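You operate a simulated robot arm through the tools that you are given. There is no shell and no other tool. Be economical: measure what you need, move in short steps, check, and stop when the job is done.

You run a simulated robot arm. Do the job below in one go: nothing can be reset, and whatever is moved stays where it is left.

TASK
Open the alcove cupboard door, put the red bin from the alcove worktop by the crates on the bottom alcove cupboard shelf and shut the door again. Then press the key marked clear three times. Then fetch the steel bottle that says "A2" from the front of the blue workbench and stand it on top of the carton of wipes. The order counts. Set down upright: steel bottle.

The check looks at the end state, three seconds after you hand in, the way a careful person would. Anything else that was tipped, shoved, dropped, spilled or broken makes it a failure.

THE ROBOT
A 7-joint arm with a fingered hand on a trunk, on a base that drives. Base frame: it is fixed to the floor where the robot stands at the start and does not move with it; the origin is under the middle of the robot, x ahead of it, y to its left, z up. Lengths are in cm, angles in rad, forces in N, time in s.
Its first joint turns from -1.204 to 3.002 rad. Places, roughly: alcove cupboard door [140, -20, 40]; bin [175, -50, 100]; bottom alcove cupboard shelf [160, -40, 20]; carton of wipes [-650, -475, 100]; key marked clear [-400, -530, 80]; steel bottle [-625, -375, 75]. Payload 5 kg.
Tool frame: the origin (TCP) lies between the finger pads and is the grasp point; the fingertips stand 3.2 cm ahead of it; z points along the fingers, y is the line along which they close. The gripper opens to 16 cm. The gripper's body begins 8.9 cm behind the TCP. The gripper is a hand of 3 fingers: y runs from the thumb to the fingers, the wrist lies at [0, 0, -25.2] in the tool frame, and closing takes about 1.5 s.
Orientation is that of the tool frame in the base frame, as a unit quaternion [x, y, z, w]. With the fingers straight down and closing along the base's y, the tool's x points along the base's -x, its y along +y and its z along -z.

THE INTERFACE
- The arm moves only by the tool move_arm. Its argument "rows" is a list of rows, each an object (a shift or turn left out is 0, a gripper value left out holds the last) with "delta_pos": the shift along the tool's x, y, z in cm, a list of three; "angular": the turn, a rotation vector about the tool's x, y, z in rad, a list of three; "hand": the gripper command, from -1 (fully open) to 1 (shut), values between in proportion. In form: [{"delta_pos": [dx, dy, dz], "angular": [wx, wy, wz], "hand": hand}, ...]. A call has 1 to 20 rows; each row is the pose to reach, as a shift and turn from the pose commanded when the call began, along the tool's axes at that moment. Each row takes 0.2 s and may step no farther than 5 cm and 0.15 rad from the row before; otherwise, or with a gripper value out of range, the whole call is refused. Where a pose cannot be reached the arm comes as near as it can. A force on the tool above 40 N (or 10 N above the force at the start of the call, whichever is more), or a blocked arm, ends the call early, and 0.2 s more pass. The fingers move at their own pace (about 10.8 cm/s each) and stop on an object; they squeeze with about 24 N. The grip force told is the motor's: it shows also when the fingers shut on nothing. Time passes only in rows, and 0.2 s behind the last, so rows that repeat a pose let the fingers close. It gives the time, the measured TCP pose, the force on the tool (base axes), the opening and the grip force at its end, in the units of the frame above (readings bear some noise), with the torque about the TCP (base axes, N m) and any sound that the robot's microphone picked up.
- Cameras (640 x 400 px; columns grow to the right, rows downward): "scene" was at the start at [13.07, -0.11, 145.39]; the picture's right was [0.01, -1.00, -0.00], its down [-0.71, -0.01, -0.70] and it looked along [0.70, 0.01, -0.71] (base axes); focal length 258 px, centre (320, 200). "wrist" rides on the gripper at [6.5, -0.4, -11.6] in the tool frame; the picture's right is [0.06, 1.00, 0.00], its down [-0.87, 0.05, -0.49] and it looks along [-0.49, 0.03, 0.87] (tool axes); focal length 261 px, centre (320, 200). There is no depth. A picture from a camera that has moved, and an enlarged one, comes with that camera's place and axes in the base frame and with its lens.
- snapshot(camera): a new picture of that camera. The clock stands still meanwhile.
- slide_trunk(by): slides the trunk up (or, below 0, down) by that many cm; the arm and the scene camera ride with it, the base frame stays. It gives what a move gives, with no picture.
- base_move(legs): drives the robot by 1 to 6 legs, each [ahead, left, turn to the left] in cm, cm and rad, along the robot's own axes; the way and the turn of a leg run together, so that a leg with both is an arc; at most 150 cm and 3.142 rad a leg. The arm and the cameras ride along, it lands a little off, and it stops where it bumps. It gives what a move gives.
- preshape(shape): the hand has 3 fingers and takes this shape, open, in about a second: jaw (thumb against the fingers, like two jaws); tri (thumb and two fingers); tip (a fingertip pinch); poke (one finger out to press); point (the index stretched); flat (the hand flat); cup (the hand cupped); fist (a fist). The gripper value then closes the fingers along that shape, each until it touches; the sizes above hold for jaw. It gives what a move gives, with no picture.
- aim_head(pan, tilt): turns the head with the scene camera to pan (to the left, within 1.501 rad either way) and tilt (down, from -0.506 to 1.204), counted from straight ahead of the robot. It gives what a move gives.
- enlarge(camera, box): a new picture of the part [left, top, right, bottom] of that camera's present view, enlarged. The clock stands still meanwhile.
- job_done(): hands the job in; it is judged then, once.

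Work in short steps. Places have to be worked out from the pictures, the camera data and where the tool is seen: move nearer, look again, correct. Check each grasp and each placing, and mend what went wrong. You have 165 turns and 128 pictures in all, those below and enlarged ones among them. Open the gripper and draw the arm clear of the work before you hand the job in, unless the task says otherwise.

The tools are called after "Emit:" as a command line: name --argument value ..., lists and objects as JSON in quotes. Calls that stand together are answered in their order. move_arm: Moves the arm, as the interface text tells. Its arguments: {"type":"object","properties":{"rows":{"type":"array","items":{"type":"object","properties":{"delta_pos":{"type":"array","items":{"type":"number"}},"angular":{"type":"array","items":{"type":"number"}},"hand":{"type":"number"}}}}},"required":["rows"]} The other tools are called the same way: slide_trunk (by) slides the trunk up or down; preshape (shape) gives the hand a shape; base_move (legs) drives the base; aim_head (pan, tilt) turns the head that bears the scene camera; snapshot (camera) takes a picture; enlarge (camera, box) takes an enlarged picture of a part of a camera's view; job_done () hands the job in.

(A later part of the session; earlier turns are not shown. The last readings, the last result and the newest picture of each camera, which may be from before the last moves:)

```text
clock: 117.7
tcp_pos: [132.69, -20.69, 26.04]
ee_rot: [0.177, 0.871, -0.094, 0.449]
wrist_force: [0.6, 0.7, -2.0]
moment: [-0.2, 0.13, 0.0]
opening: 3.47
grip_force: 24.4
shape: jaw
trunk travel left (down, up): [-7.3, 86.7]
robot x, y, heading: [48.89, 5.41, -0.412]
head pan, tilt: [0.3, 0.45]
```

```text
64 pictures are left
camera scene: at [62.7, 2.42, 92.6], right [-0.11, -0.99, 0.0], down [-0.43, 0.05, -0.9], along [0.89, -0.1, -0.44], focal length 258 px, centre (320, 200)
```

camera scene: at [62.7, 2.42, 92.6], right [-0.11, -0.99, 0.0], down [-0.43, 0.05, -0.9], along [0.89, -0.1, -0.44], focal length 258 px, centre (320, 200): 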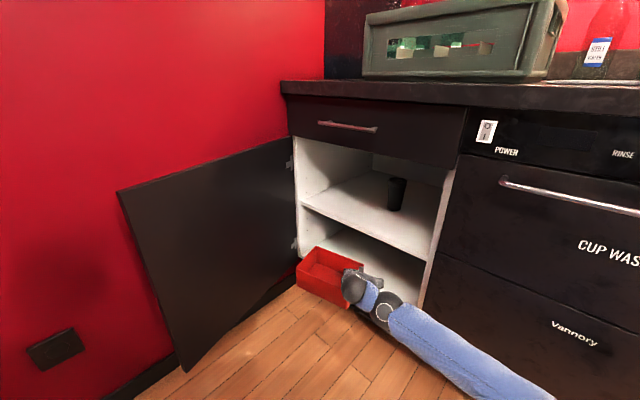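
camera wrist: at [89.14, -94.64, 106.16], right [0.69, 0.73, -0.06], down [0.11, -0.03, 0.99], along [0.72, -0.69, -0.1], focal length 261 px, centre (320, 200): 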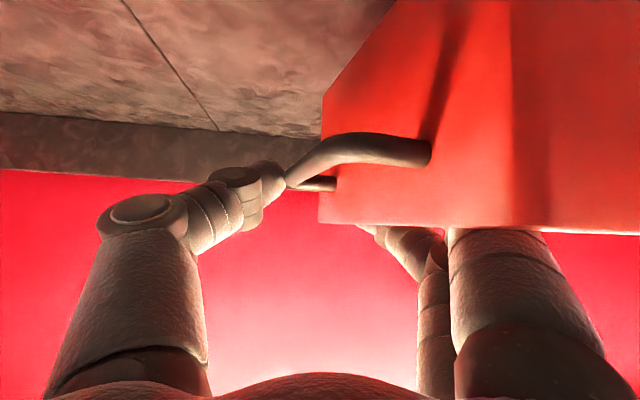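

Entering cleanly. Another 10 cm in.

Emit:
base_move --legs '[[9.5, -3.9, 0]]'

Emit:
snapshot --camera "scene"

Emit:
snapshot --camera "wrist"

```text
clock: 118.8
tcp_pos: [136.56, -24.68, 25.46]
ee_rot: [0.178, 0.873, -0.087, 0.445]
wrist_force: [-4.0, -1.8, 24.3]
moment: [-0.26, -0.16, -0.18]
opening: 3.56
grip_force: 24.1
shape: jaw
trunk travel left (down, up): [-7.3, 86.7]
robot x, y, heading: [54.22, 1.0, -0.42]
head pan, tilt: [0.3, 0.45]
stopped in leg 1: the robot was blocked; the commanded pose is now the measured one
```

```text
63 pictures are left
camera scene: at [67.19, -2.52, 92.62], right [-0.12, -0.99, 0.0], down [-0.43, 0.05, -0.9], along [0.9, -0.11, -0.43], focal length 258 px, centre (320, 200)
```

scene: 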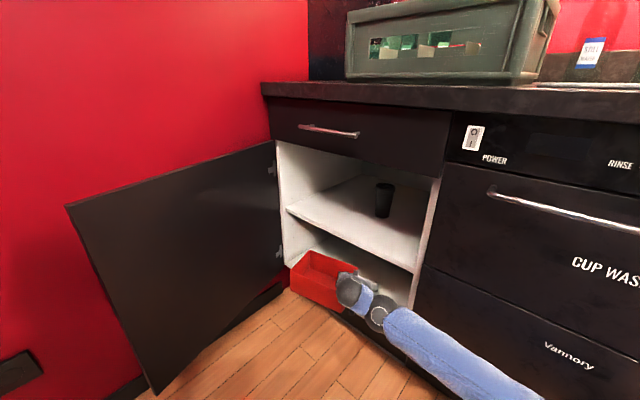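

```text
62 pictures are left
camera wrist: at [124.3, -19.96, 27.04], right [0.35, 0.93, -0.04], down [0.12, 0.0, 0.99], along [0.93, -0.36, -0.12], focal length 261 px, centre (320, 200)
```

wrist: 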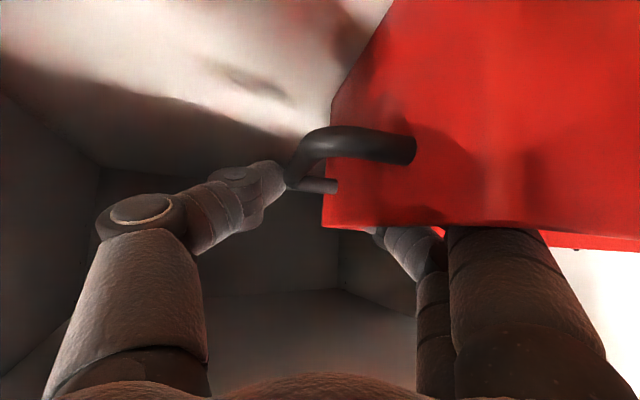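

Blocked with an upward force of 24 N – the bin bottom touches the shelf edge. I raise the tool 2.5 cm and look at the forces.

Emit:
move_arm --rows '[{"delta_pos": [-1, 0, -0.75]}, {"delta_pos": [-2, 0, -1.5]}, {"delta_pos": [-2, 0, -1.5]}]'

Emit:
enlarge --camera "scene" --box '[260, 180, 460, 360]'

```text
clock: 119.6
tcp_pos: [136.49, -24.75, 27.21]
ee_rot: [0.177, 0.875, -0.087, 0.442]
wrist_force: [1.1, -1.3, -2.0]
moment: [-0.23, 0.12, 0.07]
opening: 3.49
grip_force: 23.9
shape: jaw
trunk travel left (down, up): [-7.3, 86.7]
robot x, y, heading: [54.2, 0.03, -0.422]
head pan, tilt: [0.3, 0.45]
```

```text
2.22 times, centred on (360, 270) of scene
camera zoom: at [67.56, -2.87, 92.57], right [-0.12, -0.99, 0.0], down [-0.43, 0.05, -0.9], along [0.89, -0.11, -0.44], focal length 574 px, centre (231, 44)
```

zoom: 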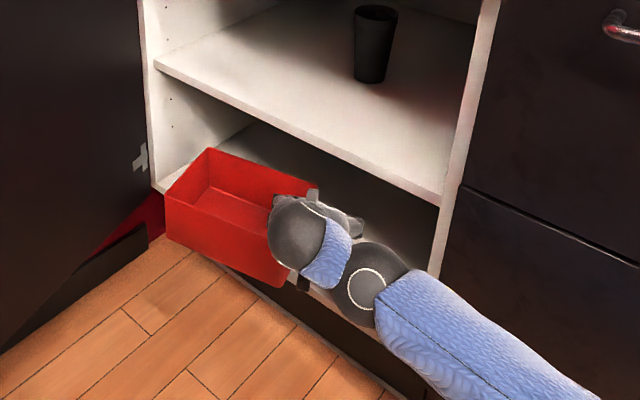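

Free now, shelf edge cleared. I go another 8 cm in.

Emit:
base_move --legs '[[7.4, -3.1, 0]]'

Emit:
enlarge --camera "scene" --box '[240, 160, 460, 340]'

```text
clock: 120.3
tcp_pos: [136.74, -24.82, 26.31]
ee_rot: [0.178, 0.878, -0.083, 0.437]
wrist_force: [0.1, 1.0, -2.4]
moment: [-0.2, 0.11, 0.01]
opening: 3.49
grip_force: 23.4
shape: jaw
trunk travel left (down, up): [-7.3, 86.7]
robot x, y, heading: [54.31, -0.07, -0.426]
head pan, tilt: [0.3, 0.45]
stopped in leg 1: the robot was blocked; the commanded pose is now the measured one
```

```text
2.22 times, centred on (350, 250) of scene
camera zoom: at [68.1, -3.46, 92.5], right [-0.12, -0.99, 0.0], down [-0.43, 0.05, -0.9], along [0.89, -0.11, -0.44], focal length 574 px, centre (253, 89)
```

zoom: 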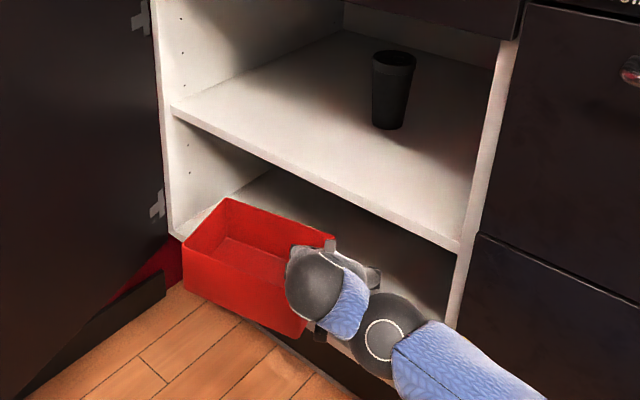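

The base is blocked without force at the tool; I look at the whole arm and base surroundings.

Emit:
aim_head --pan -0.15 --tilt 0.95

Emit:
snapshot --camera "scene"

```text
clock: 121.3
tcp_pos: [136.64, -24.77, 26.36]
ee_rot: [0.179, 0.878, -0.083, 0.436]
wrist_force: [-0.1, -0.1, -1.4]
moment: [-0.21, 0.07, 0.02]
opening: 3.46
grip_force: 23.4
shape: jaw
trunk travel left (down, up): [-7.3, 86.7]
robot x, y, heading: [54.92, -0.07, -0.424]
head pan, tilt: [-0.15, 0.949]
```

```text
59 pictures are left
camera scene: at [65.12, -6.33, 88.38], right [-0.54, -0.84, 0.0], down [-0.68, 0.44, -0.58], along [0.49, -0.32, -0.81], focal length 258 px, centre (320, 200)
```

scene: 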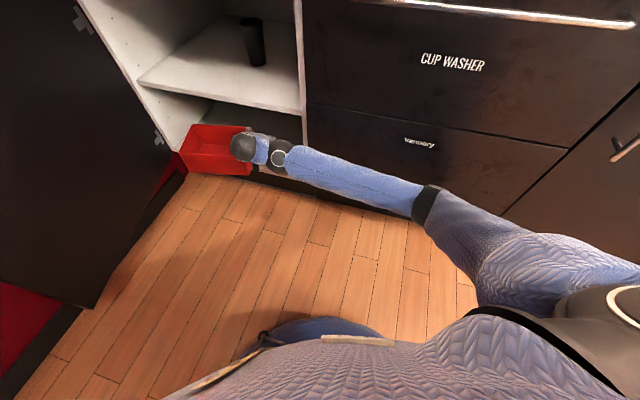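

The forearm/elbow lies along the cup-washer front – that's what blocks. I try extending the arm itself along the cabinet normal, which straightens the elbow away from the front.

Emit:
move_arm --rows '[{"delta_pos": [-1.5, -0.5, 0.6]}, {"delta_pos": [-2.5, -1, 1.8]}, {"delta_pos": [-3.6, -1.7, 3.3]}, {"delta_pos": [-4.5, -2.4, 4.6]}, {"delta_pos": [-5.2, -3, 5.5]}, {"delta_pos": [-5.2, -3, 5.5]}]'

Emit:
snapshot --camera "scene"

```text
clock: 122.7
tcp_pos: [141.76, -29.05, 27.2]
ee_rot: [0.173, 0.879, -0.081, 0.437]
wrist_force: [-0.1, 0.4, -2.7]
moment: [-0.19, 0.12, -0.03]
opening: 3.47
grip_force: 24.1
shape: jaw
trunk travel left (down, up): [-7.3, 86.7]
robot x, y, heading: [54.33, -0.02, -0.423]
head pan, tilt: [-0.15, 0.949]
```

```text
58 pictures are left
camera scene: at [64.61, -6.01, 88.44], right [-0.54, -0.84, 0.0], down [-0.68, 0.44, -0.59], along [0.49, -0.32, -0.81], focal length 258 px, centre (320, 200)
```

scene: 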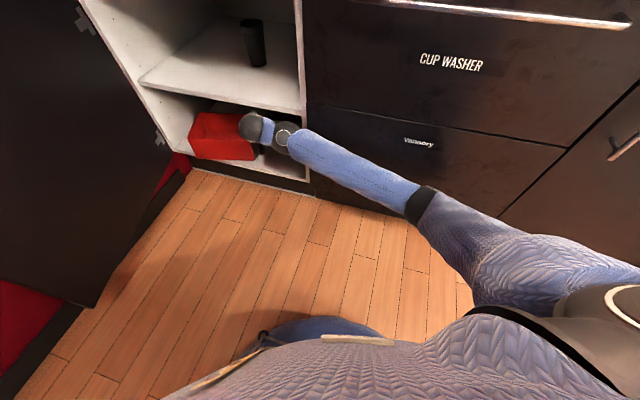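

The bin is now mostly inside (centre ~7 cm behind the edge). I lower until contact.

Emit:
move_arm --rows '[{"delta_pos": [0.8, 0, 0.6]}, {"delta_pos": [1.4, 0, 1.05]}, {"delta_pos": [1.9, 0, 1.45]}, {"delta_pos": [1.9, 0, 1.45]}]'

Emit:
snapshot --camera "wrist"

```text
clock: 123.9
tcp_pos: [142.42, -28.56, 25.68]
ee_rot: [0.171, 0.876, -0.074, 0.444]
wrist_force: [-0.8, 0.3, -1.6]
moment: [-0.13, 0.15, 0.02]
opening: 3.47
grip_force: 23.7
shape: jaw
trunk travel left (down, up): [-7.3, 86.7]
robot x, y, heading: [54.25, -0.16, -0.419]
head pan, tilt: [-0.15, 0.949]
stopped in row 4: the arm was blocked; the commanded pose is now the measured one
```

```text
57 pictures are left
camera wrist: at [129.94, -24.14, 27.32], right [0.33, 0.94, -0.03], down [0.13, -0.01, 0.99], along [0.94, -0.33, -0.12], focal length 261 px, centre (320, 200)
```

wrist: 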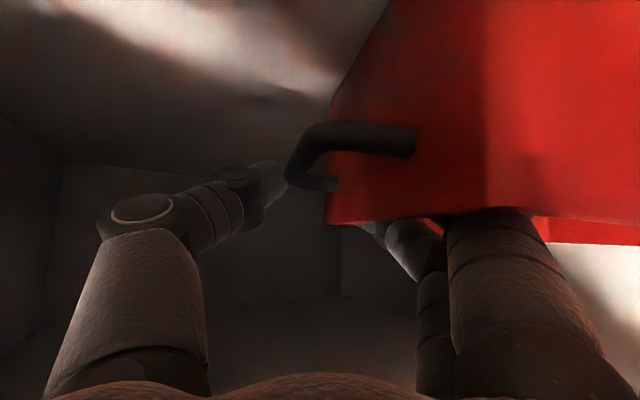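

The bin isn't down yet, an arm link blocks (elbow near the front). I lower with the trunk instead.

Emit:
slide_trunk --by -1.5

```text
clock: 124.5
tcp_pos: [142.5, -28.49, 25.48]
ee_rot: [0.172, 0.874, -0.074, 0.448]
wrist_force: [-4.9, -4.3, 33.8]
moment: [-0.31, -0.31, -0.3]
opening: 3.63
grip_force: 24.0
shape: jaw
trunk travel left (down, up): [-5.8, 88.2]
robot x, y, heading: [54.59, -0.01, -0.42]
head pan, tilt: [-0.15, 0.949]
```

The bin rests on the shelf (34 N). I open the fingers and withdraw along the fingers' own axis.

Emit:
move_arm --rows '[{"hand": 0.4}, {"hand": 0}, {"hand": -0.2}, {"hand": -0.2}]'

Emit:
snapshot --camera "wrist"

```text
clock: 125.5
tcp_pos: [142.3, -28.66, 24.2]
ee_rot: [0.171, 0.877, -0.075, 0.443]
wrist_force: [0.2, -1.5, 1.6]
moment: [0.11, 0.07, 0.0]
opening: 9.53
grip_force: 0.0
shape: jaw
trunk travel left (down, up): [-5.8, 88.2]
robot x, y, heading: [54.49, 0.34, -0.422]
head pan, tilt: [-0.15, 0.949]
```

```text
56 pictures are left
camera wrist: at [129.86, -24.22, 25.91], right [0.33, 0.94, -0.03], down [0.13, -0.01, 0.99], along [0.94, -0.33, -0.12], focal length 261 px, centre (320, 200)
```

wrist: 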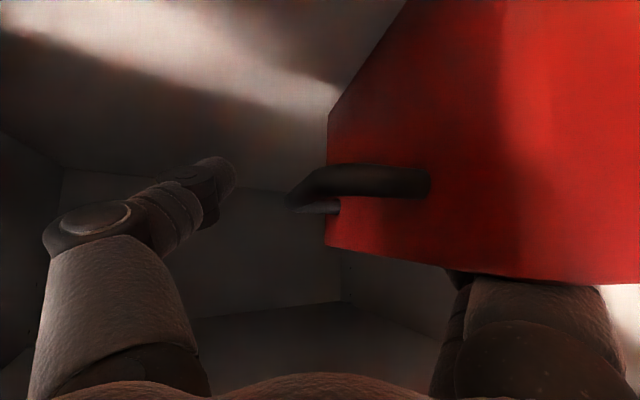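

Released. I rise ~3 cm, then slide back out.

Emit:
move_arm --rows '[{"delta_pos": [-1.2, 0, -0.9]}, {"delta_pos": [-2.4, 0, -1.8]}, {"delta_pos": [-2.4, 0, -4.5]}, {"delta_pos": [-2.4, 0, -7.5]}, {"delta_pos": [-2.4, 0, -10.5]}, {"delta_pos": [-2.4, 0, -13.5]}, {"delta_pos": [-2.4, 0, -16.5]}]'

Emit:
aim_head --pan 0.3 --tilt 0.5

Emit:
snapshot --camera "scene"

```text
clock: 127.1
tcp_pos: [131.4, -24.95, 36.33]
ee_rot: [0.172, 0.876, -0.076, 0.444]
wrist_force: [-0.4, -0.4, -0.8]
moment: [-0.01, -0.02, -0.01]
opening: 9.59
grip_force: 0.1
shape: jaw
trunk travel left (down, up): [-5.8, 88.2]
robot x, y, heading: [53.99, -0.03, -0.423]
head pan, tilt: [-0.15, 0.949]
```

```text
clock: 128.0
tcp_pos: [131.36, -24.87, 36.18]
ee_rot: [0.173, 0.877, -0.075, 0.443]
wrist_force: [0.8, 0.1, 0.0]
moment: [0.05, 0.0, -0.02]
opening: 9.59
grip_force: 0.1
shape: jaw
trunk travel left (down, up): [-5.8, 88.2]
robot x, y, heading: [54.4, -0.06, -0.422]
head pan, tilt: [0.3, 0.499]
```

```text
55 pictures are left
camera scene: at [67.99, -3.38, 90.64], right [-0.12, -0.99, 0.0], down [-0.48, 0.06, -0.88], along [0.87, -0.11, -0.48], focal length 258 px, centre (320, 200)
```

scene: 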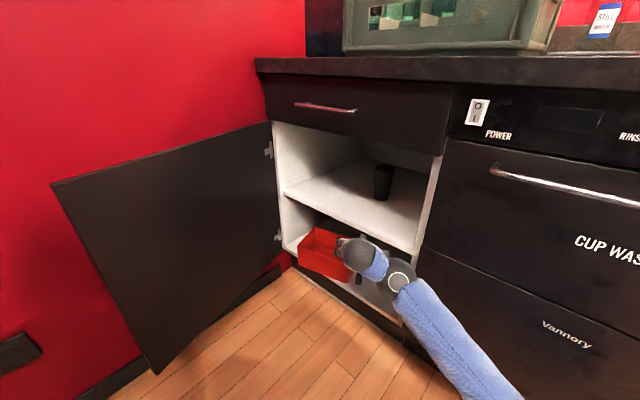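

The bin sits on the bottom shelf but overhangs the front a bit. I close the hand, swing slightly left in front of it, and will push it in.

Emit:
base_move --legs '[[-6, 0, 0.12]]'

Emit:
move_arm --rows '[{"delta_pos": [0, 0, 0], "hand": 1}, {"delta_pos": [3, 0, 2.2], "hand": 1}, {"delta_pos": [6, 0, 4.5], "hand": 1}, {"delta_pos": [9, 0, 6.8], "hand": 1}, {"delta_pos": [9.4, 0, 7], "hand": 1}]'

Emit:
snapshot --camera "scene"

```text
clock: 128.9
tcp_pos: [128.23, -13.43, 36.27]
ee_rot: [0.12, 0.885, -0.049, 0.447]
wrist_force: [0.5, -0.5, 0.5]
moment: [0.02, 0.0, 0.02]
opening: 9.58
grip_force: 0.1
shape: jaw
trunk travel left (down, up): [-5.8, 88.2]
robot x, y, heading: [48.72, 2.08, -0.303]
head pan, tilt: [0.3, 0.499]
```

```text
clock: 130.2
tcp_pos: [128.35, -13.41, 24.57]
ee_rot: [0.12, 0.885, -0.049, 0.447]
wrist_force: [0.4, -0.4, 0.4]
moment: [0.01, 0.01, -0.01]
opening: 0.01
grip_force: 24.0
shape: jaw
trunk travel left (down, up): [-5.8, 88.2]
robot x, y, heading: [48.83, 2.07, -0.306]
head pan, tilt: [0.3, 0.499]
```

```text
54 pictures are left
camera scene: at [62.65, 0.39, 90.65], right [0.0, -1.0, 0.0], down [-0.48, 0.0, -0.88], along [0.88, 0.0, -0.48], focal length 258 px, centre (320, 200)
```

scene: 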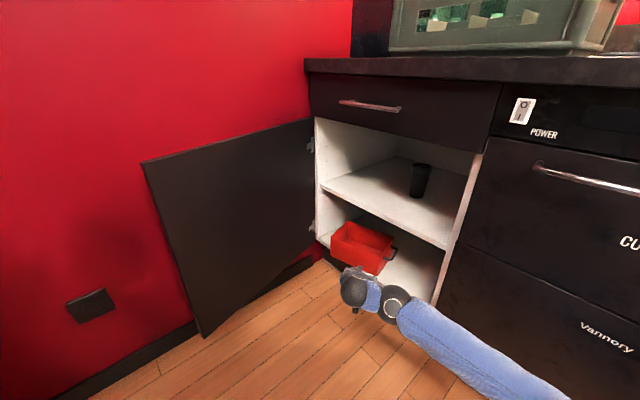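

The hand is in front of the bin's face. I push forward with the arm 10 cm, watching force.

Emit:
move_arm --rows '[{"delta_pos": [-1.2, 0, 1.6]}, {"delta_pos": [-2.4, 0, 3.2]}, {"delta_pos": [-3.6, 0, 4.8]}, {"delta_pos": [-4.8, 0, 6.4]}, {"delta_pos": [-6, 0, 8]}, {"delta_pos": [-6.9, 0, 9.2]}]'

Emit:
snapshot --camera "scene"

```text
clock: 131.6
tcp_pos: [139.53, -16.03, 24.61]
ee_rot: [0.121, 0.885, -0.049, 0.447]
wrist_force: [-1.2, -0.6, 0.6]
moment: [0.01, 0.0, 0.03]
opening: 0.01
grip_force: 24.2
shape: jaw
trunk travel left (down, up): [-5.8, 88.2]
robot x, y, heading: [48.67, 1.84, -0.305]
head pan, tilt: [0.3, 0.499]
```

```text
53 pictures are left
camera scene: at [62.65, 0.39, 90.65], right [0.0, -1.0, 0.0], down [-0.48, 0.0, -0.88], along [0.88, 0.0, -0.48], focal length 258 px, centre (320, 200)
```

scene: 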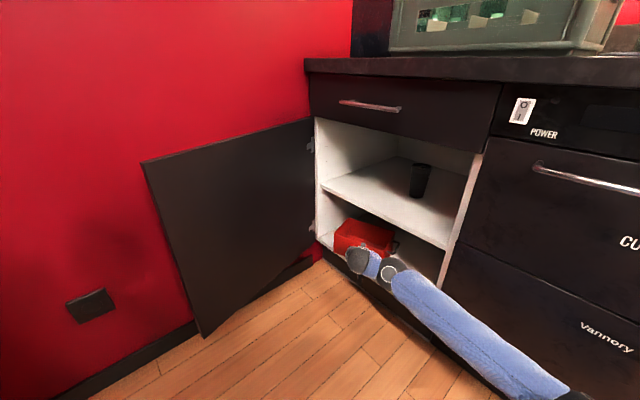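

The bin moved in with little force. A few more cm using the base.

Emit:
base_move --legs '[[5.5, 0, 0]]'

Emit:
enlarge --camera "scene" --box '[280, 160, 480, 300]'

```text
clock: 132.5
tcp_pos: [142.4, -17.09, 23.32]
ee_rot: [0.123, 0.888, -0.049, 0.44]
wrist_force: [0.6, 0.1, 0.3]
moment: [-0.02, 0.0, 0.03]
opening: 0.0
grip_force: 24.0
shape: jaw
trunk travel left (down, up): [-5.8, 88.2]
robot x, y, heading: [52.48, 0.86, -0.31]
head pan, tilt: [0.3, 0.499]
stopped in leg 1: the robot was blocked; the commanded pose is now the measured one
```

```text
2.86 times, centred on (380, 230) of scene
camera zoom: at [66.34, -0.64, 90.58], right [-0.01, -1.0, 0.0], down [-0.48, 0.0, -0.88], along [0.88, -0.01, -0.48], focal length 738 px, centre (149, 114)
```

zoom: 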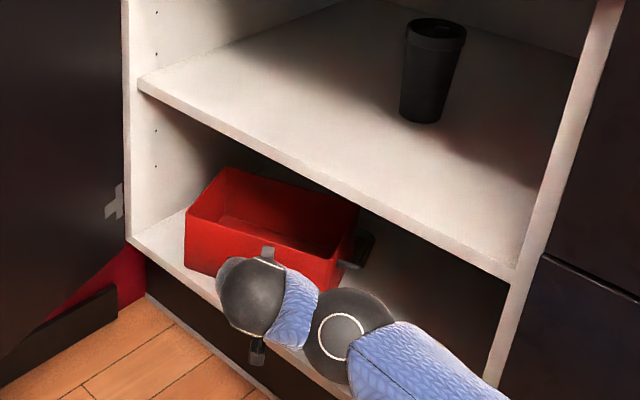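

The bin is fully on the bottom shelf. I back off and look at the door for closing.

Emit:
base_move --legs '[[-14, -2, 0]]'

Emit:
move_arm --rows '[{"delta_pos": [2, 0, -3]}, {"delta_pos": [2, 0, -6]}, {"delta_pos": [2, 0, -9]}, {"delta_pos": [2, 0, -13]}]'

Emit:
slide_trunk --by 20

Emit:
aim_head --pan 0.6 --tilt 0.6

Emit:
snapshot --camera "scene"

```text
clock: 133.8
tcp_pos: [128.96, -14.76, 23.44]
ee_rot: [0.122, 0.889, -0.047, 0.44]
wrist_force: [0.8, 0.5, 0.3]
moment: [-0.03, 0.02, 0.0]
opening: 0.02
grip_force: 24.2
shape: jaw
trunk travel left (down, up): [-5.8, 88.2]
robot x, y, heading: [38.61, 3.01, -0.308]
head pan, tilt: [0.3, 0.499]
```

```text
clock: 134.8
tcp_pos: [117.52, -11.8, 29.7]
ee_rot: [0.122, 0.888, -0.048, 0.44]
wrist_force: [0.8, 0.9, -0.7]
moment: [-0.02, -0.02, 0.01]
opening: 0.0
grip_force: 24.2
shape: jaw
trunk travel left (down, up): [-5.8, 88.2]
robot x, y, heading: [39.29, 3.1, -0.306]
head pan, tilt: [0.3, 0.499]
```

```text
clock: 137.0
tcp_pos: [117.54, -11.76, 49.61]
ee_rot: [0.122, 0.888, -0.048, 0.44]
wrist_force: [-0.4, -0.3, -0.2]
moment: [0.0, -0.01, -0.01]
opening: 0.0
grip_force: 23.6
shape: jaw
trunk travel left (down, up): [-25.8, 68.2]
robot x, y, heading: [39.15, 3.2, -0.304]
head pan, tilt: [0.3, 0.499]
```

```text
clock: 137.8
tcp_pos: [117.57, -11.78, 49.65]
ee_rot: [0.121, 0.888, -0.047, 0.441]
wrist_force: [-0.1, -0.8, -0.2]
moment: [0.02, 0.01, 0.03]
opening: 0.0
grip_force: 23.7
shape: jaw
trunk travel left (down, up): [-25.8, 68.2]
robot x, y, heading: [38.87, 3.2, -0.308]
head pan, tilt: [0.6, 0.6]
```

```text
51 pictures are left
camera scene: at [52.06, 4.17, 109.74], right [0.29, -0.96, 0.0], down [-0.54, -0.16, -0.83], along [0.79, 0.24, -0.56], focal length 258 px, centre (320, 200)
```

scene: 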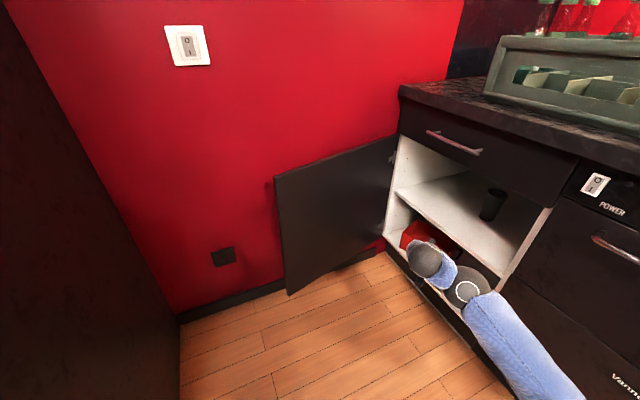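

The door stands ~80° open with a gap to the wall at its free edge (~(14,62) in cabinet coordinates, wall at u≈-2). I'll reach over its top with the tool pointing down and pull it round. First raise the trunk and turn the tool down.

Emit:
slide_trunk --by 40

Emit:
slide_trunk --by 12

Emit:
move_arm --rows '[{"angular": [0, 0.13, 0]}, {"angular": [0, 0.26, 0]}, {"angular": [0, 0.39, 0]}, {"angular": [0, 0.52, 0]}, {"angular": [0, 0.65, 0]}, {"angular": [0, 0.78, 0]}, {"angular": [0, 0.91, 0]}, {"angular": [0, 0.918, 0]}]'

```text
clock: 141.6
tcp_pos: [117.72, -11.75, 89.8]
ee_rot: [0.122, 0.889, -0.047, 0.439]
wrist_force: [-0.1, 0.1, -0.7]
moment: [-0.01, 0.0, 0.0]
opening: 0.0
grip_force: 23.8
shape: jaw
trunk travel left (down, up): [-65.8, 28.2]
robot x, y, heading: [38.87, 3.2, -0.307]
head pan, tilt: [0.6, 0.6]
```

```text
clock: 143.1
tcp_pos: [117.59, -11.72, 101.64]
ee_rot: [0.122, 0.889, -0.047, 0.44]
wrist_force: [-0.1, 0.4, -0.6]
moment: [0.0, -0.04, 0.02]
opening: 0.02
grip_force: 24.2
shape: jaw
trunk travel left (down, up): [-77.8, 16.2]
robot x, y, heading: [38.95, 3.28, -0.308]
head pan, tilt: [0.6, 0.6]
```

```text
clock: 144.9
tcp_pos: [125.47, -10.58, 92.15]
ee_rot: [0.136, 0.991, 0.002, 0.008]
wrist_force: [-0.3, -0.4, 0.2]
moment: [0.02, 0.03, -0.02]
opening: 0.0
grip_force: 23.5
shape: jaw
out of reach, approached as far as the arm can: row 5, 6, 7, 8
trunk travel left (down, up): [-77.8, 16.2]
robot x, y, heading: [38.79, 3.16, -0.312]
head pan, tilt: [0.6, 0.6]
```

Turning the base left swings the hand above and beyond the door.

Emit:
base_move --legs '[[0, 0, 0.5]]'

Emit:
move_arm --rows '[{"delta_pos": [-2.5, 0, 0]}, {"delta_pos": [-5, 0, 0]}, {"delta_pos": [-5.5, 0, 3]}, {"delta_pos": [-5.5, 0, 6]}]'

Emit:
aim_head --pan 0.15 --tilt 0.7

Emit:
snapshot --camera "scene"

Emit:
snapshot --camera "wrist"

```text
clock: 146.8
tcp_pos: [121.18, 33.93, 92.8]
ee_rot: [-0.121, 0.993, 0.007, 0.01]
wrist_force: [0.2, 0.2, 1.3]
moment: [0.01, 0.0, -0.01]
opening: 0.0
grip_force: 24.0
shape: jaw
trunk travel left (down, up): [-77.8, 16.2]
robot x, y, heading: [38.76, 2.89, 0.206]
head pan, tilt: [0.6, 0.6]
```

```text
clock: 147.8
tcp_pos: [126.56, 35.17, 86.82]
ee_rot: [-0.122, 0.993, 0.007, 0.01]
wrist_force: [0.4, 0.0, 0.2]
moment: [-0.03, 0.0, -0.01]
opening: 0.0
grip_force: 24.1
shape: jaw
trunk travel left (down, up): [-77.8, 16.2]
robot x, y, heading: [39.11, 3.03, 0.211]
head pan, tilt: [0.6, 0.6]
```

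```text
clock: 148.7
tcp_pos: [126.51, 35.18, 86.78]
ee_rot: [-0.12, 0.993, 0.006, 0.01]
wrist_force: [-0.4, -0.7, -1.1]
moment: [-0.04, -0.02, 0.01]
opening: 0.0
grip_force: 23.8
shape: jaw
trunk travel left (down, up): [-77.8, 16.2]
robot x, y, heading: [39.11, 3.54, 0.202]
head pan, tilt: [0.15, 0.7]
```

```text
50 pictures are left
camera scene: at [51.72, 7.17, 160.88], right [0.35, -0.94, 0.0], down [-0.6, -0.22, -0.76], along [0.72, 0.27, -0.64], focal length 258 px, centre (320, 200)
```

scene: 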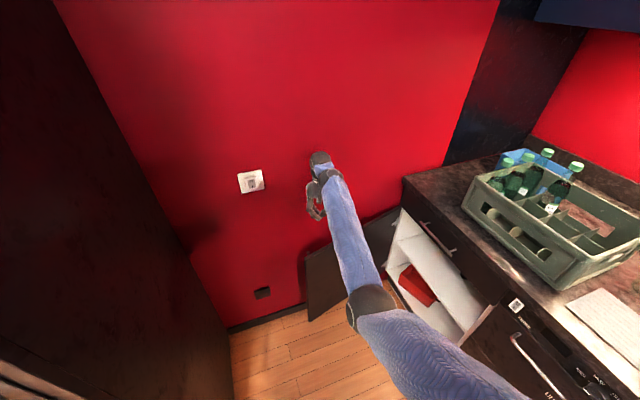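

```text
49 pictures are left
camera wrist: at [120.12, 33.01, 98.19], right [-0.3, 0.95, 0.01], down [0.82, 0.25, 0.51], along [0.48, 0.16, -0.86], focal length 261 px, centre (320, 200)
```

wrist: 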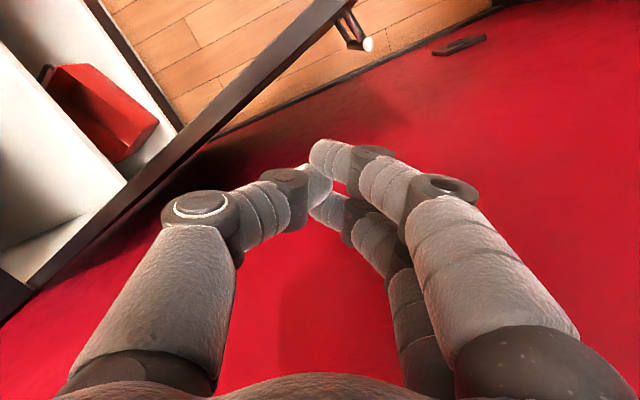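

The fingers will drop about 7 cm behind the door, clear of the handle. I lower to z≈66.

Emit:
move_arm --rows '[{"delta_pos": [0, 0, 4]}, {"delta_pos": [0, 0, 8]}, {"delta_pos": [0, 0, 12]}, {"delta_pos": [0, 0, 16]}, {"delta_pos": [0, 0, 20.5]}, {"delta_pos": [0, 0, 20.5]}]'

Emit:
snapshot --camera "wrist"

```text
clock: 150.1
tcp_pos: [126.92, 35.44, 66.24]
ee_rot: [-0.12, 0.993, 0.007, 0.01]
wrist_force: [0.3, -0.3, 1.1]
moment: [-0.01, 0.0, 0.02]
opening: 0.0
grip_force: 24.4
shape: jaw
trunk travel left (down, up): [-77.8, 16.2]
robot x, y, heading: [38.93, 3.51, 0.203]
head pan, tilt: [0.15, 0.7]
```

```text
48 pictures are left
camera wrist: at [120.44, 33.22, 77.67], right [-0.3, 0.95, 0.01], down [0.82, 0.25, 0.51], along [0.48, 0.16, -0.86], focal length 261 px, centre (320, 200)
```

wrist: 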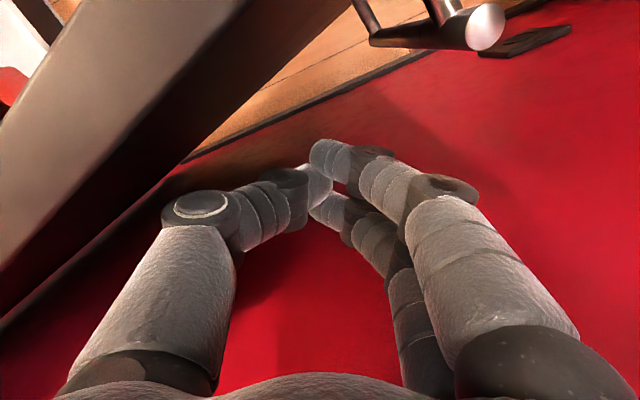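

Fingers are behind the door. I sweep the hand toward the right along the door's arc.

Emit:
move_arm --rows '[{"delta_pos": [2.7, -2.5, 0]}, {"delta_pos": [5.4, -5, 0]}, {"delta_pos": [8.1, -7.3, 0]}, {"delta_pos": [10.8, -9.4, 0]}, {"delta_pos": [13.5, -11.4, 0]}, {"delta_pos": [16, -13.2, 0]}, {"delta_pos": [16, -13.2, 0]}]'

Emit:
snapshot --camera "scene"

```text
clock: 151.7
tcp_pos: [114.71, 18.97, 65.79]
ee_rot: [-0.121, 0.993, 0.006, 0.01]
wrist_force: [0.2, 0.2, 0.7]
moment: [-0.02, 0.03, 0.02]
opening: 0.02
grip_force: 23.5
shape: jaw
trunk travel left (down, up): [-77.8, 16.2]
robot x, y, heading: [38.81, 3.29, 0.205]
head pan, tilt: [0.15, 0.7]
```

```text
47 pictures are left
camera scene: at [51.76, 7.18, 160.87], right [0.35, -0.94, 0.0], down [-0.6, -0.22, -0.76], along [0.72, 0.27, -0.64], focal length 258 px, centre (320, 200)
```

scene: 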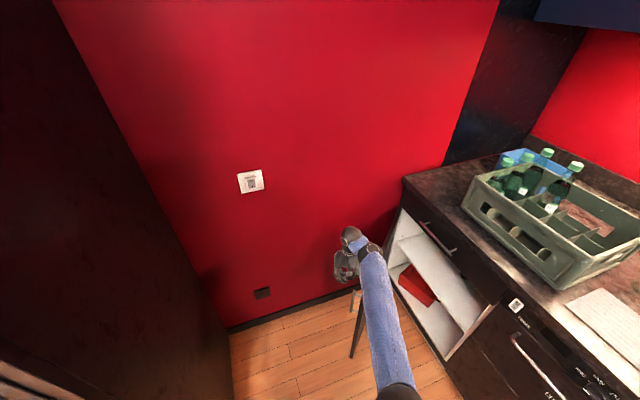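

The door is swinging. I continue with a base turn to the right.

Emit:
base_move --legs '[[-2, 0, -0.12], [-2, 0, -0.12]]'

Emit:
snapshot --camera "scene"

```text
clock: 153.2
tcp_pos: [112.15, 0.05, 65.91]
ee_rot: [0.0, 1.0, 0.006, 0.011]
wrist_force: [0.5, -0.1, 0.7]
moment: [0.02, 0.02, 0.01]
opening: 0.02
grip_force: 24.7
shape: jaw
trunk travel left (down, up): [-77.8, 16.2]
robot x, y, heading: [35.15, 3.15, -0.035]
head pan, tilt: [0.15, 0.7]
```

```text
46 pictures are left
camera scene: at [48.14, 3.55, 160.89], right [0.11, -0.99, 0.0], down [-0.64, -0.07, -0.77], along [0.76, 0.09, -0.64], focal length 258 px, centre (320, 200)
```

scene: 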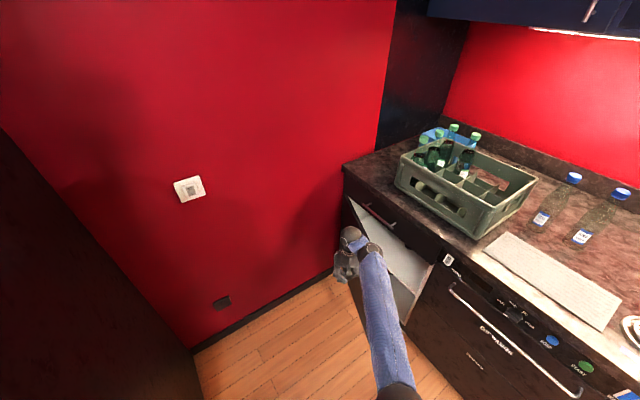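

Door ~35° open. One more sweep forward/right.

Emit:
base_move --legs '[[4.5, 0, -0.15]]'

Emit:
snapshot --camera "scene"

```text
clock: 154.3
tcp_pos: [115.35, -12.0, 65.6]
ee_rot: [0.075, 0.997, 0.005, 0.01]
wrist_force: [0.8, -0.2, -0.2]
moment: [-0.02, 0.05, -0.01]
opening: 0.0
grip_force: 24.1
shape: jaw
trunk travel left (down, up): [-77.8, 16.2]
robot x, y, heading: [39.58, 2.61, -0.186]
head pan, tilt: [0.15, 0.7]
```

```text
45 pictures are left
camera scene: at [52.76, 1.03, 160.87], right [-0.04, -1.0, 0.0], down [-0.64, 0.02, -0.76], along [0.76, -0.03, -0.64], focal length 258 px, centre (320, 200)
```

scene: 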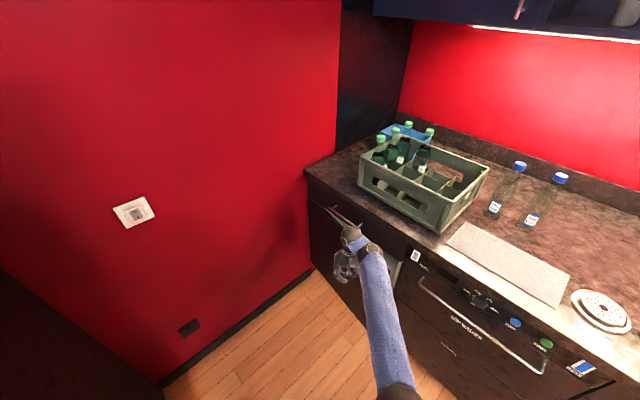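

Nearly closed (≈17°). I push 6 cm more straight in.

Emit:
base_move --legs '[[5.3, -3.8, 0]]'

Emit:
base_move --legs '[[-9, 6, 0]]'

Emit:
snapshot --camera "scene"

```text
clock: 155.2
tcp_pos: [119.87, -16.73, 65.62]
ee_rot: [0.075, 0.997, 0.006, 0.01]
wrist_force: [0.9, -0.3, 0.1]
moment: [0.04, -0.01, -0.04]
opening: 0.0
grip_force: 24.4
shape: jaw
trunk travel left (down, up): [-77.8, 16.2]
robot x, y, heading: [43.95, -2.14, -0.186]
head pan, tilt: [0.15, 0.7]
```

```text
clock: 156.4
tcp_pos: [112.05, -9.1, 65.89]
ee_rot: [0.075, 0.997, 0.004, 0.011]
wrist_force: [-0.6, 1.3, 0.1]
moment: [-0.03, -0.02, 0.0]
opening: 0.0
grip_force: 23.7
shape: jaw
trunk travel left (down, up): [-77.8, 16.2]
robot x, y, heading: [36.17, 5.31, -0.184]
head pan, tilt: [0.15, 0.7]
```

```text
44 pictures are left
camera scene: at [49.16, 4.14, 160.9], right [-0.04, -1.0, 0.0], down [-0.64, 0.02, -0.77], along [0.77, -0.03, -0.64], focal length 258 px, centre (320, 200)
```

scene: 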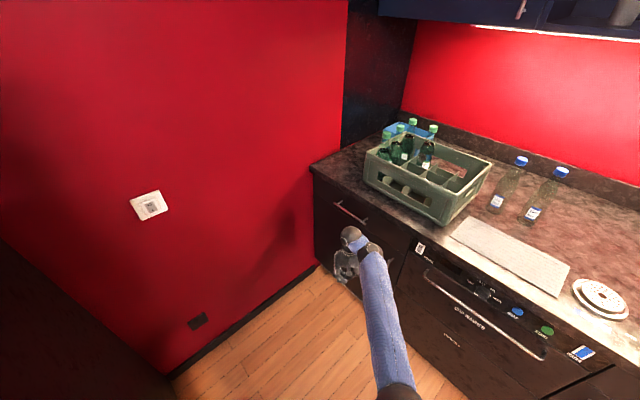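

The door looks shut. I back away and verify, then look for the way to the other places.

Emit:
base_move --legs '[[-45, -8, 0]]'

Emit:
aim_head --pan -0.1 --tilt 0.5

Emit:
snapshot --camera "scene"

Emit:
aim_head --pan -1.5 --tilt 0.3

Emit:
snapshot --camera "scene"

```text
clock: 159.2
tcp_pos: [66.12, -8.81, 65.81]
ee_rot: [0.077, 0.997, 0.005, 0.011]
wrist_force: [0.5, 0.8, 1.2]
moment: [0.0, -0.02, -0.02]
opening: 0.0
grip_force: 23.9
shape: jaw
trunk travel left (down, up): [-77.8, 16.2]
robot x, y, heading: [-9.83, 6.29, -0.192]
head pan, tilt: [0.15, 0.7]
```

```text
clock: 160.0
tcp_pos: [66.17, -8.77, 65.73]
ee_rot: [0.077, 0.997, 0.005, 0.011]
wrist_force: [0.5, -0.4, 0.5]
moment: [-0.01, 0.0, -0.01]
opening: 0.0
grip_force: 24.1
shape: jaw
trunk travel left (down, up): [-77.8, 16.2]
robot x, y, heading: [-9.9, 6.48, -0.191]
head pan, tilt: [-0.099, 0.499]
```

```text
43 pictures are left
camera scene: at [3.83, 2.3, 162.64], right [-0.29, -0.96, 0.0], down [-0.46, 0.14, -0.88], along [0.84, -0.25, -0.48], focal length 258 px, centre (320, 200)
```

scene: 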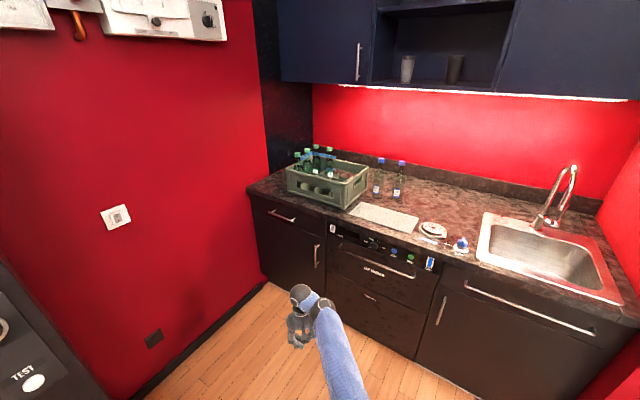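

```text
clock: 161.5
tcp_pos: [66.2, -8.8, 65.73]
ee_rot: [0.078, 0.997, 0.004, 0.011]
wrist_force: [-0.3, 0.0, -0.9]
moment: [-0.02, -0.02, 0.0]
opening: 0.0
grip_force: 24.2
shape: jaw
trunk travel left (down, up): [-77.8, 16.2]
robot x, y, heading: [-9.77, 6.4, -0.192]
head pan, tilt: [-1.499, 0.3]
```

```text
42 pictures are left
camera scene: at [-6.01, -4.38, 164.49], right [-0.99, 0.12, 0.0], down [0.03, 0.29, -0.96], along [-0.11, -0.95, -0.3], focal length 258 px, centre (320, 200)
```

scene: 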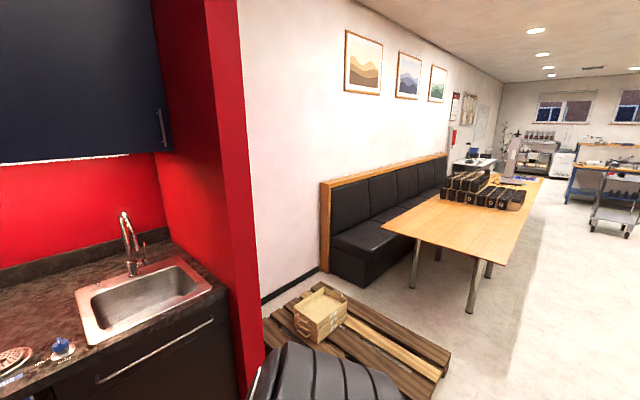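

The door is shut and everything on the counter stands. I enlarge the far side to see the desk with keys and the blue bench.

Emit:
enlarge --camera "scene" --box '[440, 110, 640, 240]'

```text
3.08 times, centred on (540, 175) of scene
camera zoom: at [-6.01, -4.38, 164.49], right [-0.99, 0.12, 0.0], down [0.03, 0.29, -0.96], along [-0.11, -0.95, -0.3], focal length 794 px, centre (-357, 277)
```

zoom: 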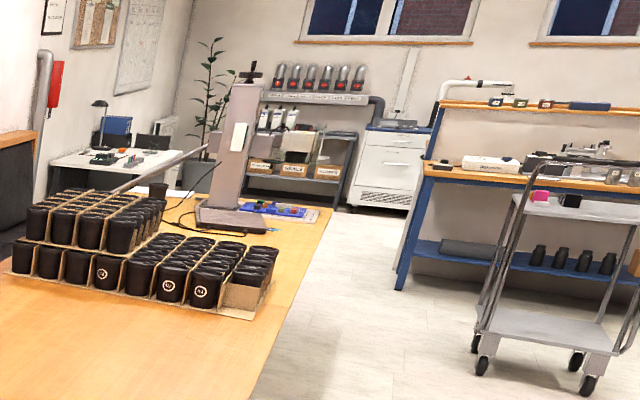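

The key pad should be on the white desk past the table's far end, the bottle on the blue bench behind the trolley. I turn and drive along the aisle right of the table.

Emit:
base_move --legs '[[0, 0, -2.343], [140, 0, 0], [140, 0, 0], [80, 0, 0]]'

Emit:
aim_head --pan 0.0 --tilt 0.45

Emit:
snapshot --camera "scene"

```text
clock: 184.4
tcp_pos: [-367.02, -240.7, 65.77]
ee_rot: [0.948, 0.317, -0.008, 0.008]
wrist_force: [-0.2, 0.0, 0.0]
moment: [-0.01, -0.04, -0.01]
opening: 0.0
grip_force: 23.7
shape: jaw
trunk travel left (down, up): [-77.8, 16.2]
robot x, y, heading: [-303.57, -196.17, -2.529]
head pan, tilt: [-1.499, 0.3]
```

```text
clock: 186.0
tcp_pos: [-367.03, -240.72, 65.69]
ee_rot: [0.948, 0.318, -0.008, 0.009]
wrist_force: [-0.2, 0.2, 0.3]
moment: [0.01, -0.01, -0.02]
opening: 0.02
grip_force: 24.5
shape: jaw
trunk travel left (down, up): [-77.8, 16.2]
robot x, y, heading: [-303.34, -196.62, -2.531]
head pan, tilt: [0.0, 0.45]
```

```text
40 pictures are left
camera scene: at [-315.25, -204.79, 163.1], right [-0.57, 0.82, 0.0], down [0.36, 0.25, -0.9], along [-0.74, -0.51, -0.44], focal length 258 px, centre (320, 200)
```

scene: 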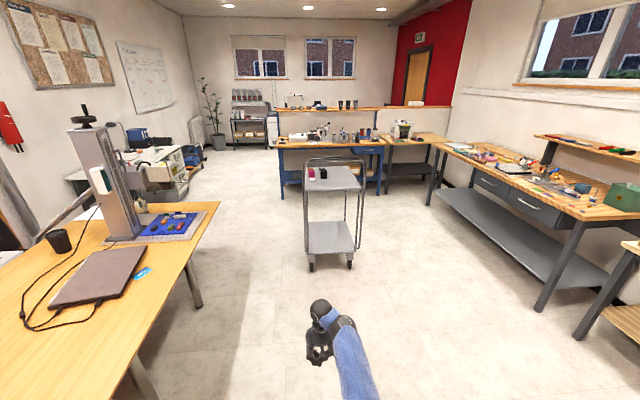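

Trolley and table corner leave a gap of about 70 cm, centred at (-441,-342). I line up with it and drive up to it.

Emit:
base_move --legs '[[0, 0, 0.202], [125, 0, 0]]'

Emit:
aim_head --pan 0.35 --tilt 0.7

Emit:
snapshot --camera "scene"

```text
clock: 193.0
tcp_pos: [-442.53, -342.95, 65.75]
ee_rot: [0.911, 0.412, -0.006, 0.009]
wrist_force: [-0.1, 0.1, 0.2]
moment: [0.02, -0.04, 0.02]
opening: 0.0
grip_force: 24.4
shape: jaw
trunk travel left (down, up): [-77.8, 16.2]
robot x, y, heading: [-389.34, -286.77, -2.332]
head pan, tilt: [0.0, 0.45]
```

```text
clock: 193.8
tcp_pos: [-442.39, -342.88, 65.8]
ee_rot: [0.912, 0.411, -0.007, 0.009]
wrist_force: [0.1, 0.1, 0.2]
moment: [0.02, -0.01, 0.01]
opening: 0.0
grip_force: 24.0
shape: jaw
trunk travel left (down, up): [-77.8, 16.2]
robot x, y, heading: [-389.19, -286.73, -2.328]
head pan, tilt: [0.351, 0.7]
```

```text
39 pictures are left
camera scene: at [-396.18, -298.44, 160.88], right [-0.92, 0.4, 0.0], down [0.26, 0.59, -0.77], along [-0.3, -0.7, -0.64], focal length 258 px, centre (320, 200)
```

scene: 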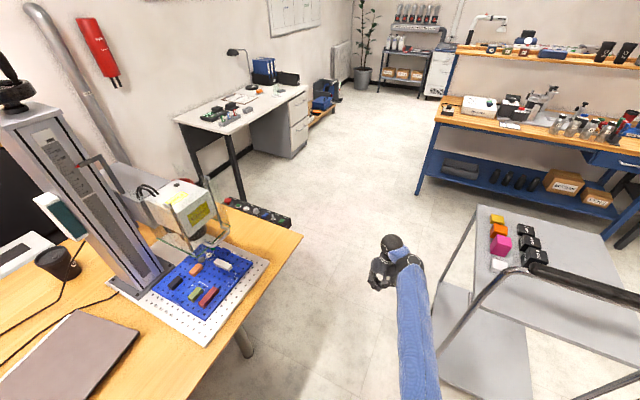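

I enlarge the desk and the box behind the table to find the keypad.

Emit:
enlarge --camera "scene" --box '[160, 60, 340, 240]'

```text
2.22 times, centred on (250, 150) of scene
camera zoom: at [-396.18, -298.44, 160.88], right [-0.92, 0.4, 0.0], down [0.26, 0.59, -0.77], along [-0.3, -0.7, -0.64], focal length 574 px, centre (476, 311)
```

zoom: 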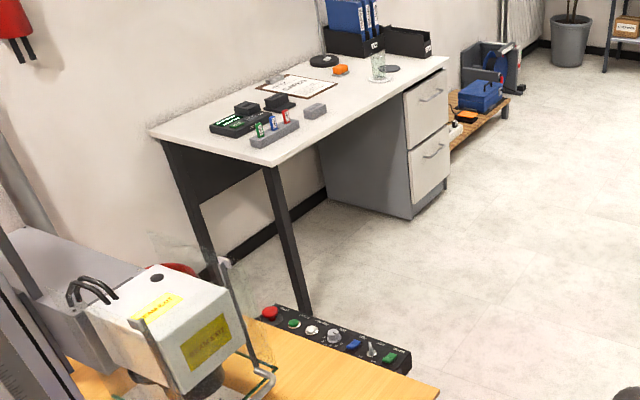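

The keypad device lies on the desk's left end at about (-398,-525). I drive through the gap, then turn toward the desk.

Emit:
base_move --legs '[[120, 0, 0], [0, 0, 0.97], [58, 0, 0], [0, 0, 0.4]]'

Emit:
aim_head --pan 0.0 --tilt 0.8

Emit:
snapshot --camera "scene"

```text
clock: 206.5
tcp_pos: [-408.43, -492.17, 65.67]
ee_rot: [0.425, 0.905, 0.0, 0.011]
wrist_force: [-0.6, -0.3, -0.1]
moment: [-0.04, -0.01, 0.01]
opening: 0.01
grip_force: 24.2
shape: jaw
trunk travel left (down, up): [-77.8, 16.2]
robot x, y, heading: [-455.84, -430.77, -0.916]
head pan, tilt: [0.351, 0.7]
```

```text
clock: 207.3
tcp_pos: [-408.47, -492.13, 65.73]
ee_rot: [0.425, 0.905, 0.0, 0.012]
wrist_force: [-0.4, -1.3, -0.3]
moment: [0.05, -0.02, -0.02]
opening: 0.0
grip_force: 24.1
shape: jaw
trunk travel left (down, up): [-77.8, 16.2]
robot x, y, heading: [-455.4, -430.58, -0.912]
head pan, tilt: [0.0, 0.799]
```

```text
37 pictures are left
camera scene: at [-447.63, -441.29, 160.06], right [-0.79, -0.61, 0.0], down [-0.44, 0.57, -0.7], along [0.43, -0.55, -0.72], focal length 258 px, centre (320, 200)
```

scene: 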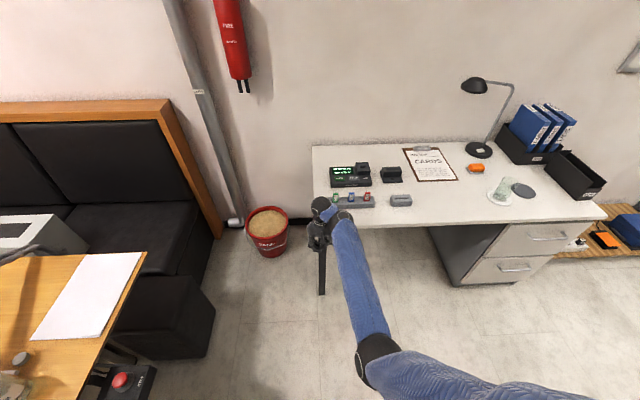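

The device with a display and a strip of coloured pegs/keys stands near the desk's left. I enlarge it.

Emit:
enlarge --camera "scene" --box '[310, 140, 430, 220]'

```text
5.00 times, centred on (370, 180) of scene
camera zoom: at [-447.63, -441.29, 160.06], right [-0.79, -0.61, 0.0], down [-0.44, 0.57, -0.7], along [0.43, -0.55, -0.72], focal length 1291 px, centre (70, 300)
```

zoom: 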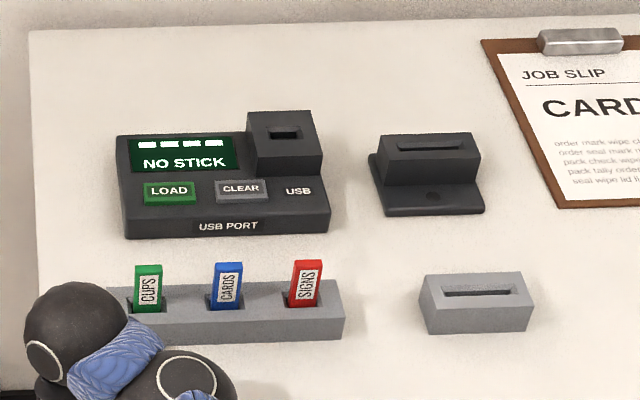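

CLEAR key found at about (-403.5,-524), z ≈ 79. I back away from the desk edge, raise, and shape the hand to poke.

Emit:
base_move --legs '[[-14, 0, 0]]'

Emit:
slide_trunk --by 16

Emit:
preshape --shape "poke"

Emit:
move_arm --rows '[{"delta_pos": [-3, 0, -3]}, {"delta_pos": [-6, 0, -6]}, {"delta_pos": [-9, 0, -9]}, {"delta_pos": [-12, 0, -12]}, {"delta_pos": [-12, 0, -14]}]'

Emit:
snapshot --camera "wrist"

```text
clock: 208.7
tcp_pos: [-417.12, -480.84, 65.94]
ee_rot: [0.425, 0.905, 0.0, 0.012]
wrist_force: [-0.3, 0.9, -0.1]
moment: [-0.03, -0.02, 0.0]
opening: 0.01
grip_force: 24.0
shape: jaw
trunk travel left (down, up): [-77.8, 16.2]
robot x, y, heading: [-464.5, -419.77, -0.918]
head pan, tilt: [0.0, 0.799]
```

```text
clock: 210.5
tcp_pos: [-417.01, -480.96, 81.67]
ee_rot: [0.425, 0.905, 0.0, 0.012]
wrist_force: [0.5, -0.5, -1.1]
moment: [0.03, -0.01, 0.02]
opening: 0.01
grip_force: 24.1
shape: jaw
trunk travel left (down, up): [-93.8, 0.2]
robot x, y, heading: [-464.13, -419.69, -0.909]
head pan, tilt: [0.0, 0.799]
```

```text
clock: 211.4
tcp_pos: [-416.98, -480.91, 81.77]
ee_rot: [0.425, 0.905, 0.001, 0.011]
wrist_force: [-0.2, 0.7, -0.3]
moment: [0.03, 0.01, 0.0]
opening: 0.01
grip_force: 0.0
shape: poke
trunk travel left (down, up): [-93.8, 0.2]
robot x, y, heading: [-464.53, -419.37, -0.914]
head pan, tilt: [0.0, 0.799]
```

```text
clock: 212.6
tcp_pos: [-409.76, -490.01, 96.1]
ee_rot: [0.424, 0.905, 0.0, 0.012]
wrist_force: [-0.7, 0.1, -0.2]
moment: [-0.01, -0.03, -0.04]
opening: 0.0
grip_force: 0.1
shape: poke
trunk travel left (down, up): [-93.8, 0.2]
robot x, y, heading: [-464.41, -419.25, -0.915]
head pan, tilt: [0.0, 0.799]
```

```text
35 pictures are left
camera wrist: at [-414.44, -485.09, 107.5], right [0.73, 0.69, 0.01], down [0.59, -0.63, 0.51], along [0.36, -0.37, -0.86], focal length 261 px, centre (320, 200)
```

wrist: 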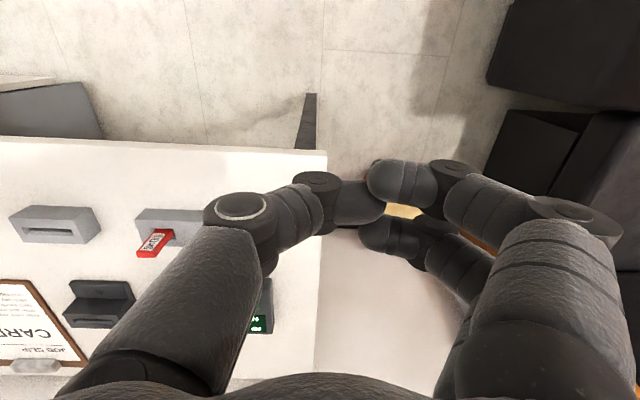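

The held "closed" command folded the fingers; I set the hand open in this shape and look again.

Emit:
move_arm --rows '[{"hand": -1}, {"hand": -1}, {"hand": -1}, {"hand": -1}, {"hand": -1}]'

Emit:
snapshot --camera "wrist"

```text
clock: 213.8
tcp_pos: [-409.7, -489.88, 95.99]
ee_rot: [0.425, 0.905, 0.001, 0.01]
wrist_force: [0.3, 0.2, 0.0]
moment: [0.02, 0.03, 0.02]
opening: 0.0
grip_force: 0.1
shape: poke
trunk travel left (down, up): [-93.8, 0.2]
robot x, y, heading: [-464.13, -419.93, -0.915]
head pan, tilt: [0.0, 0.799]
```

```text
34 pictures are left
camera wrist: at [-414.37, -485.15, 107.41], right [0.73, 0.69, 0.01], down [0.59, -0.63, 0.51], along [0.36, -0.37, -0.86], focal length 261 px, centre (320, 200)
```

wrist: 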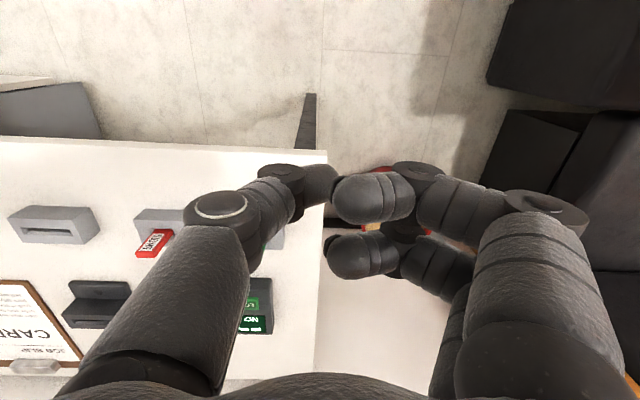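

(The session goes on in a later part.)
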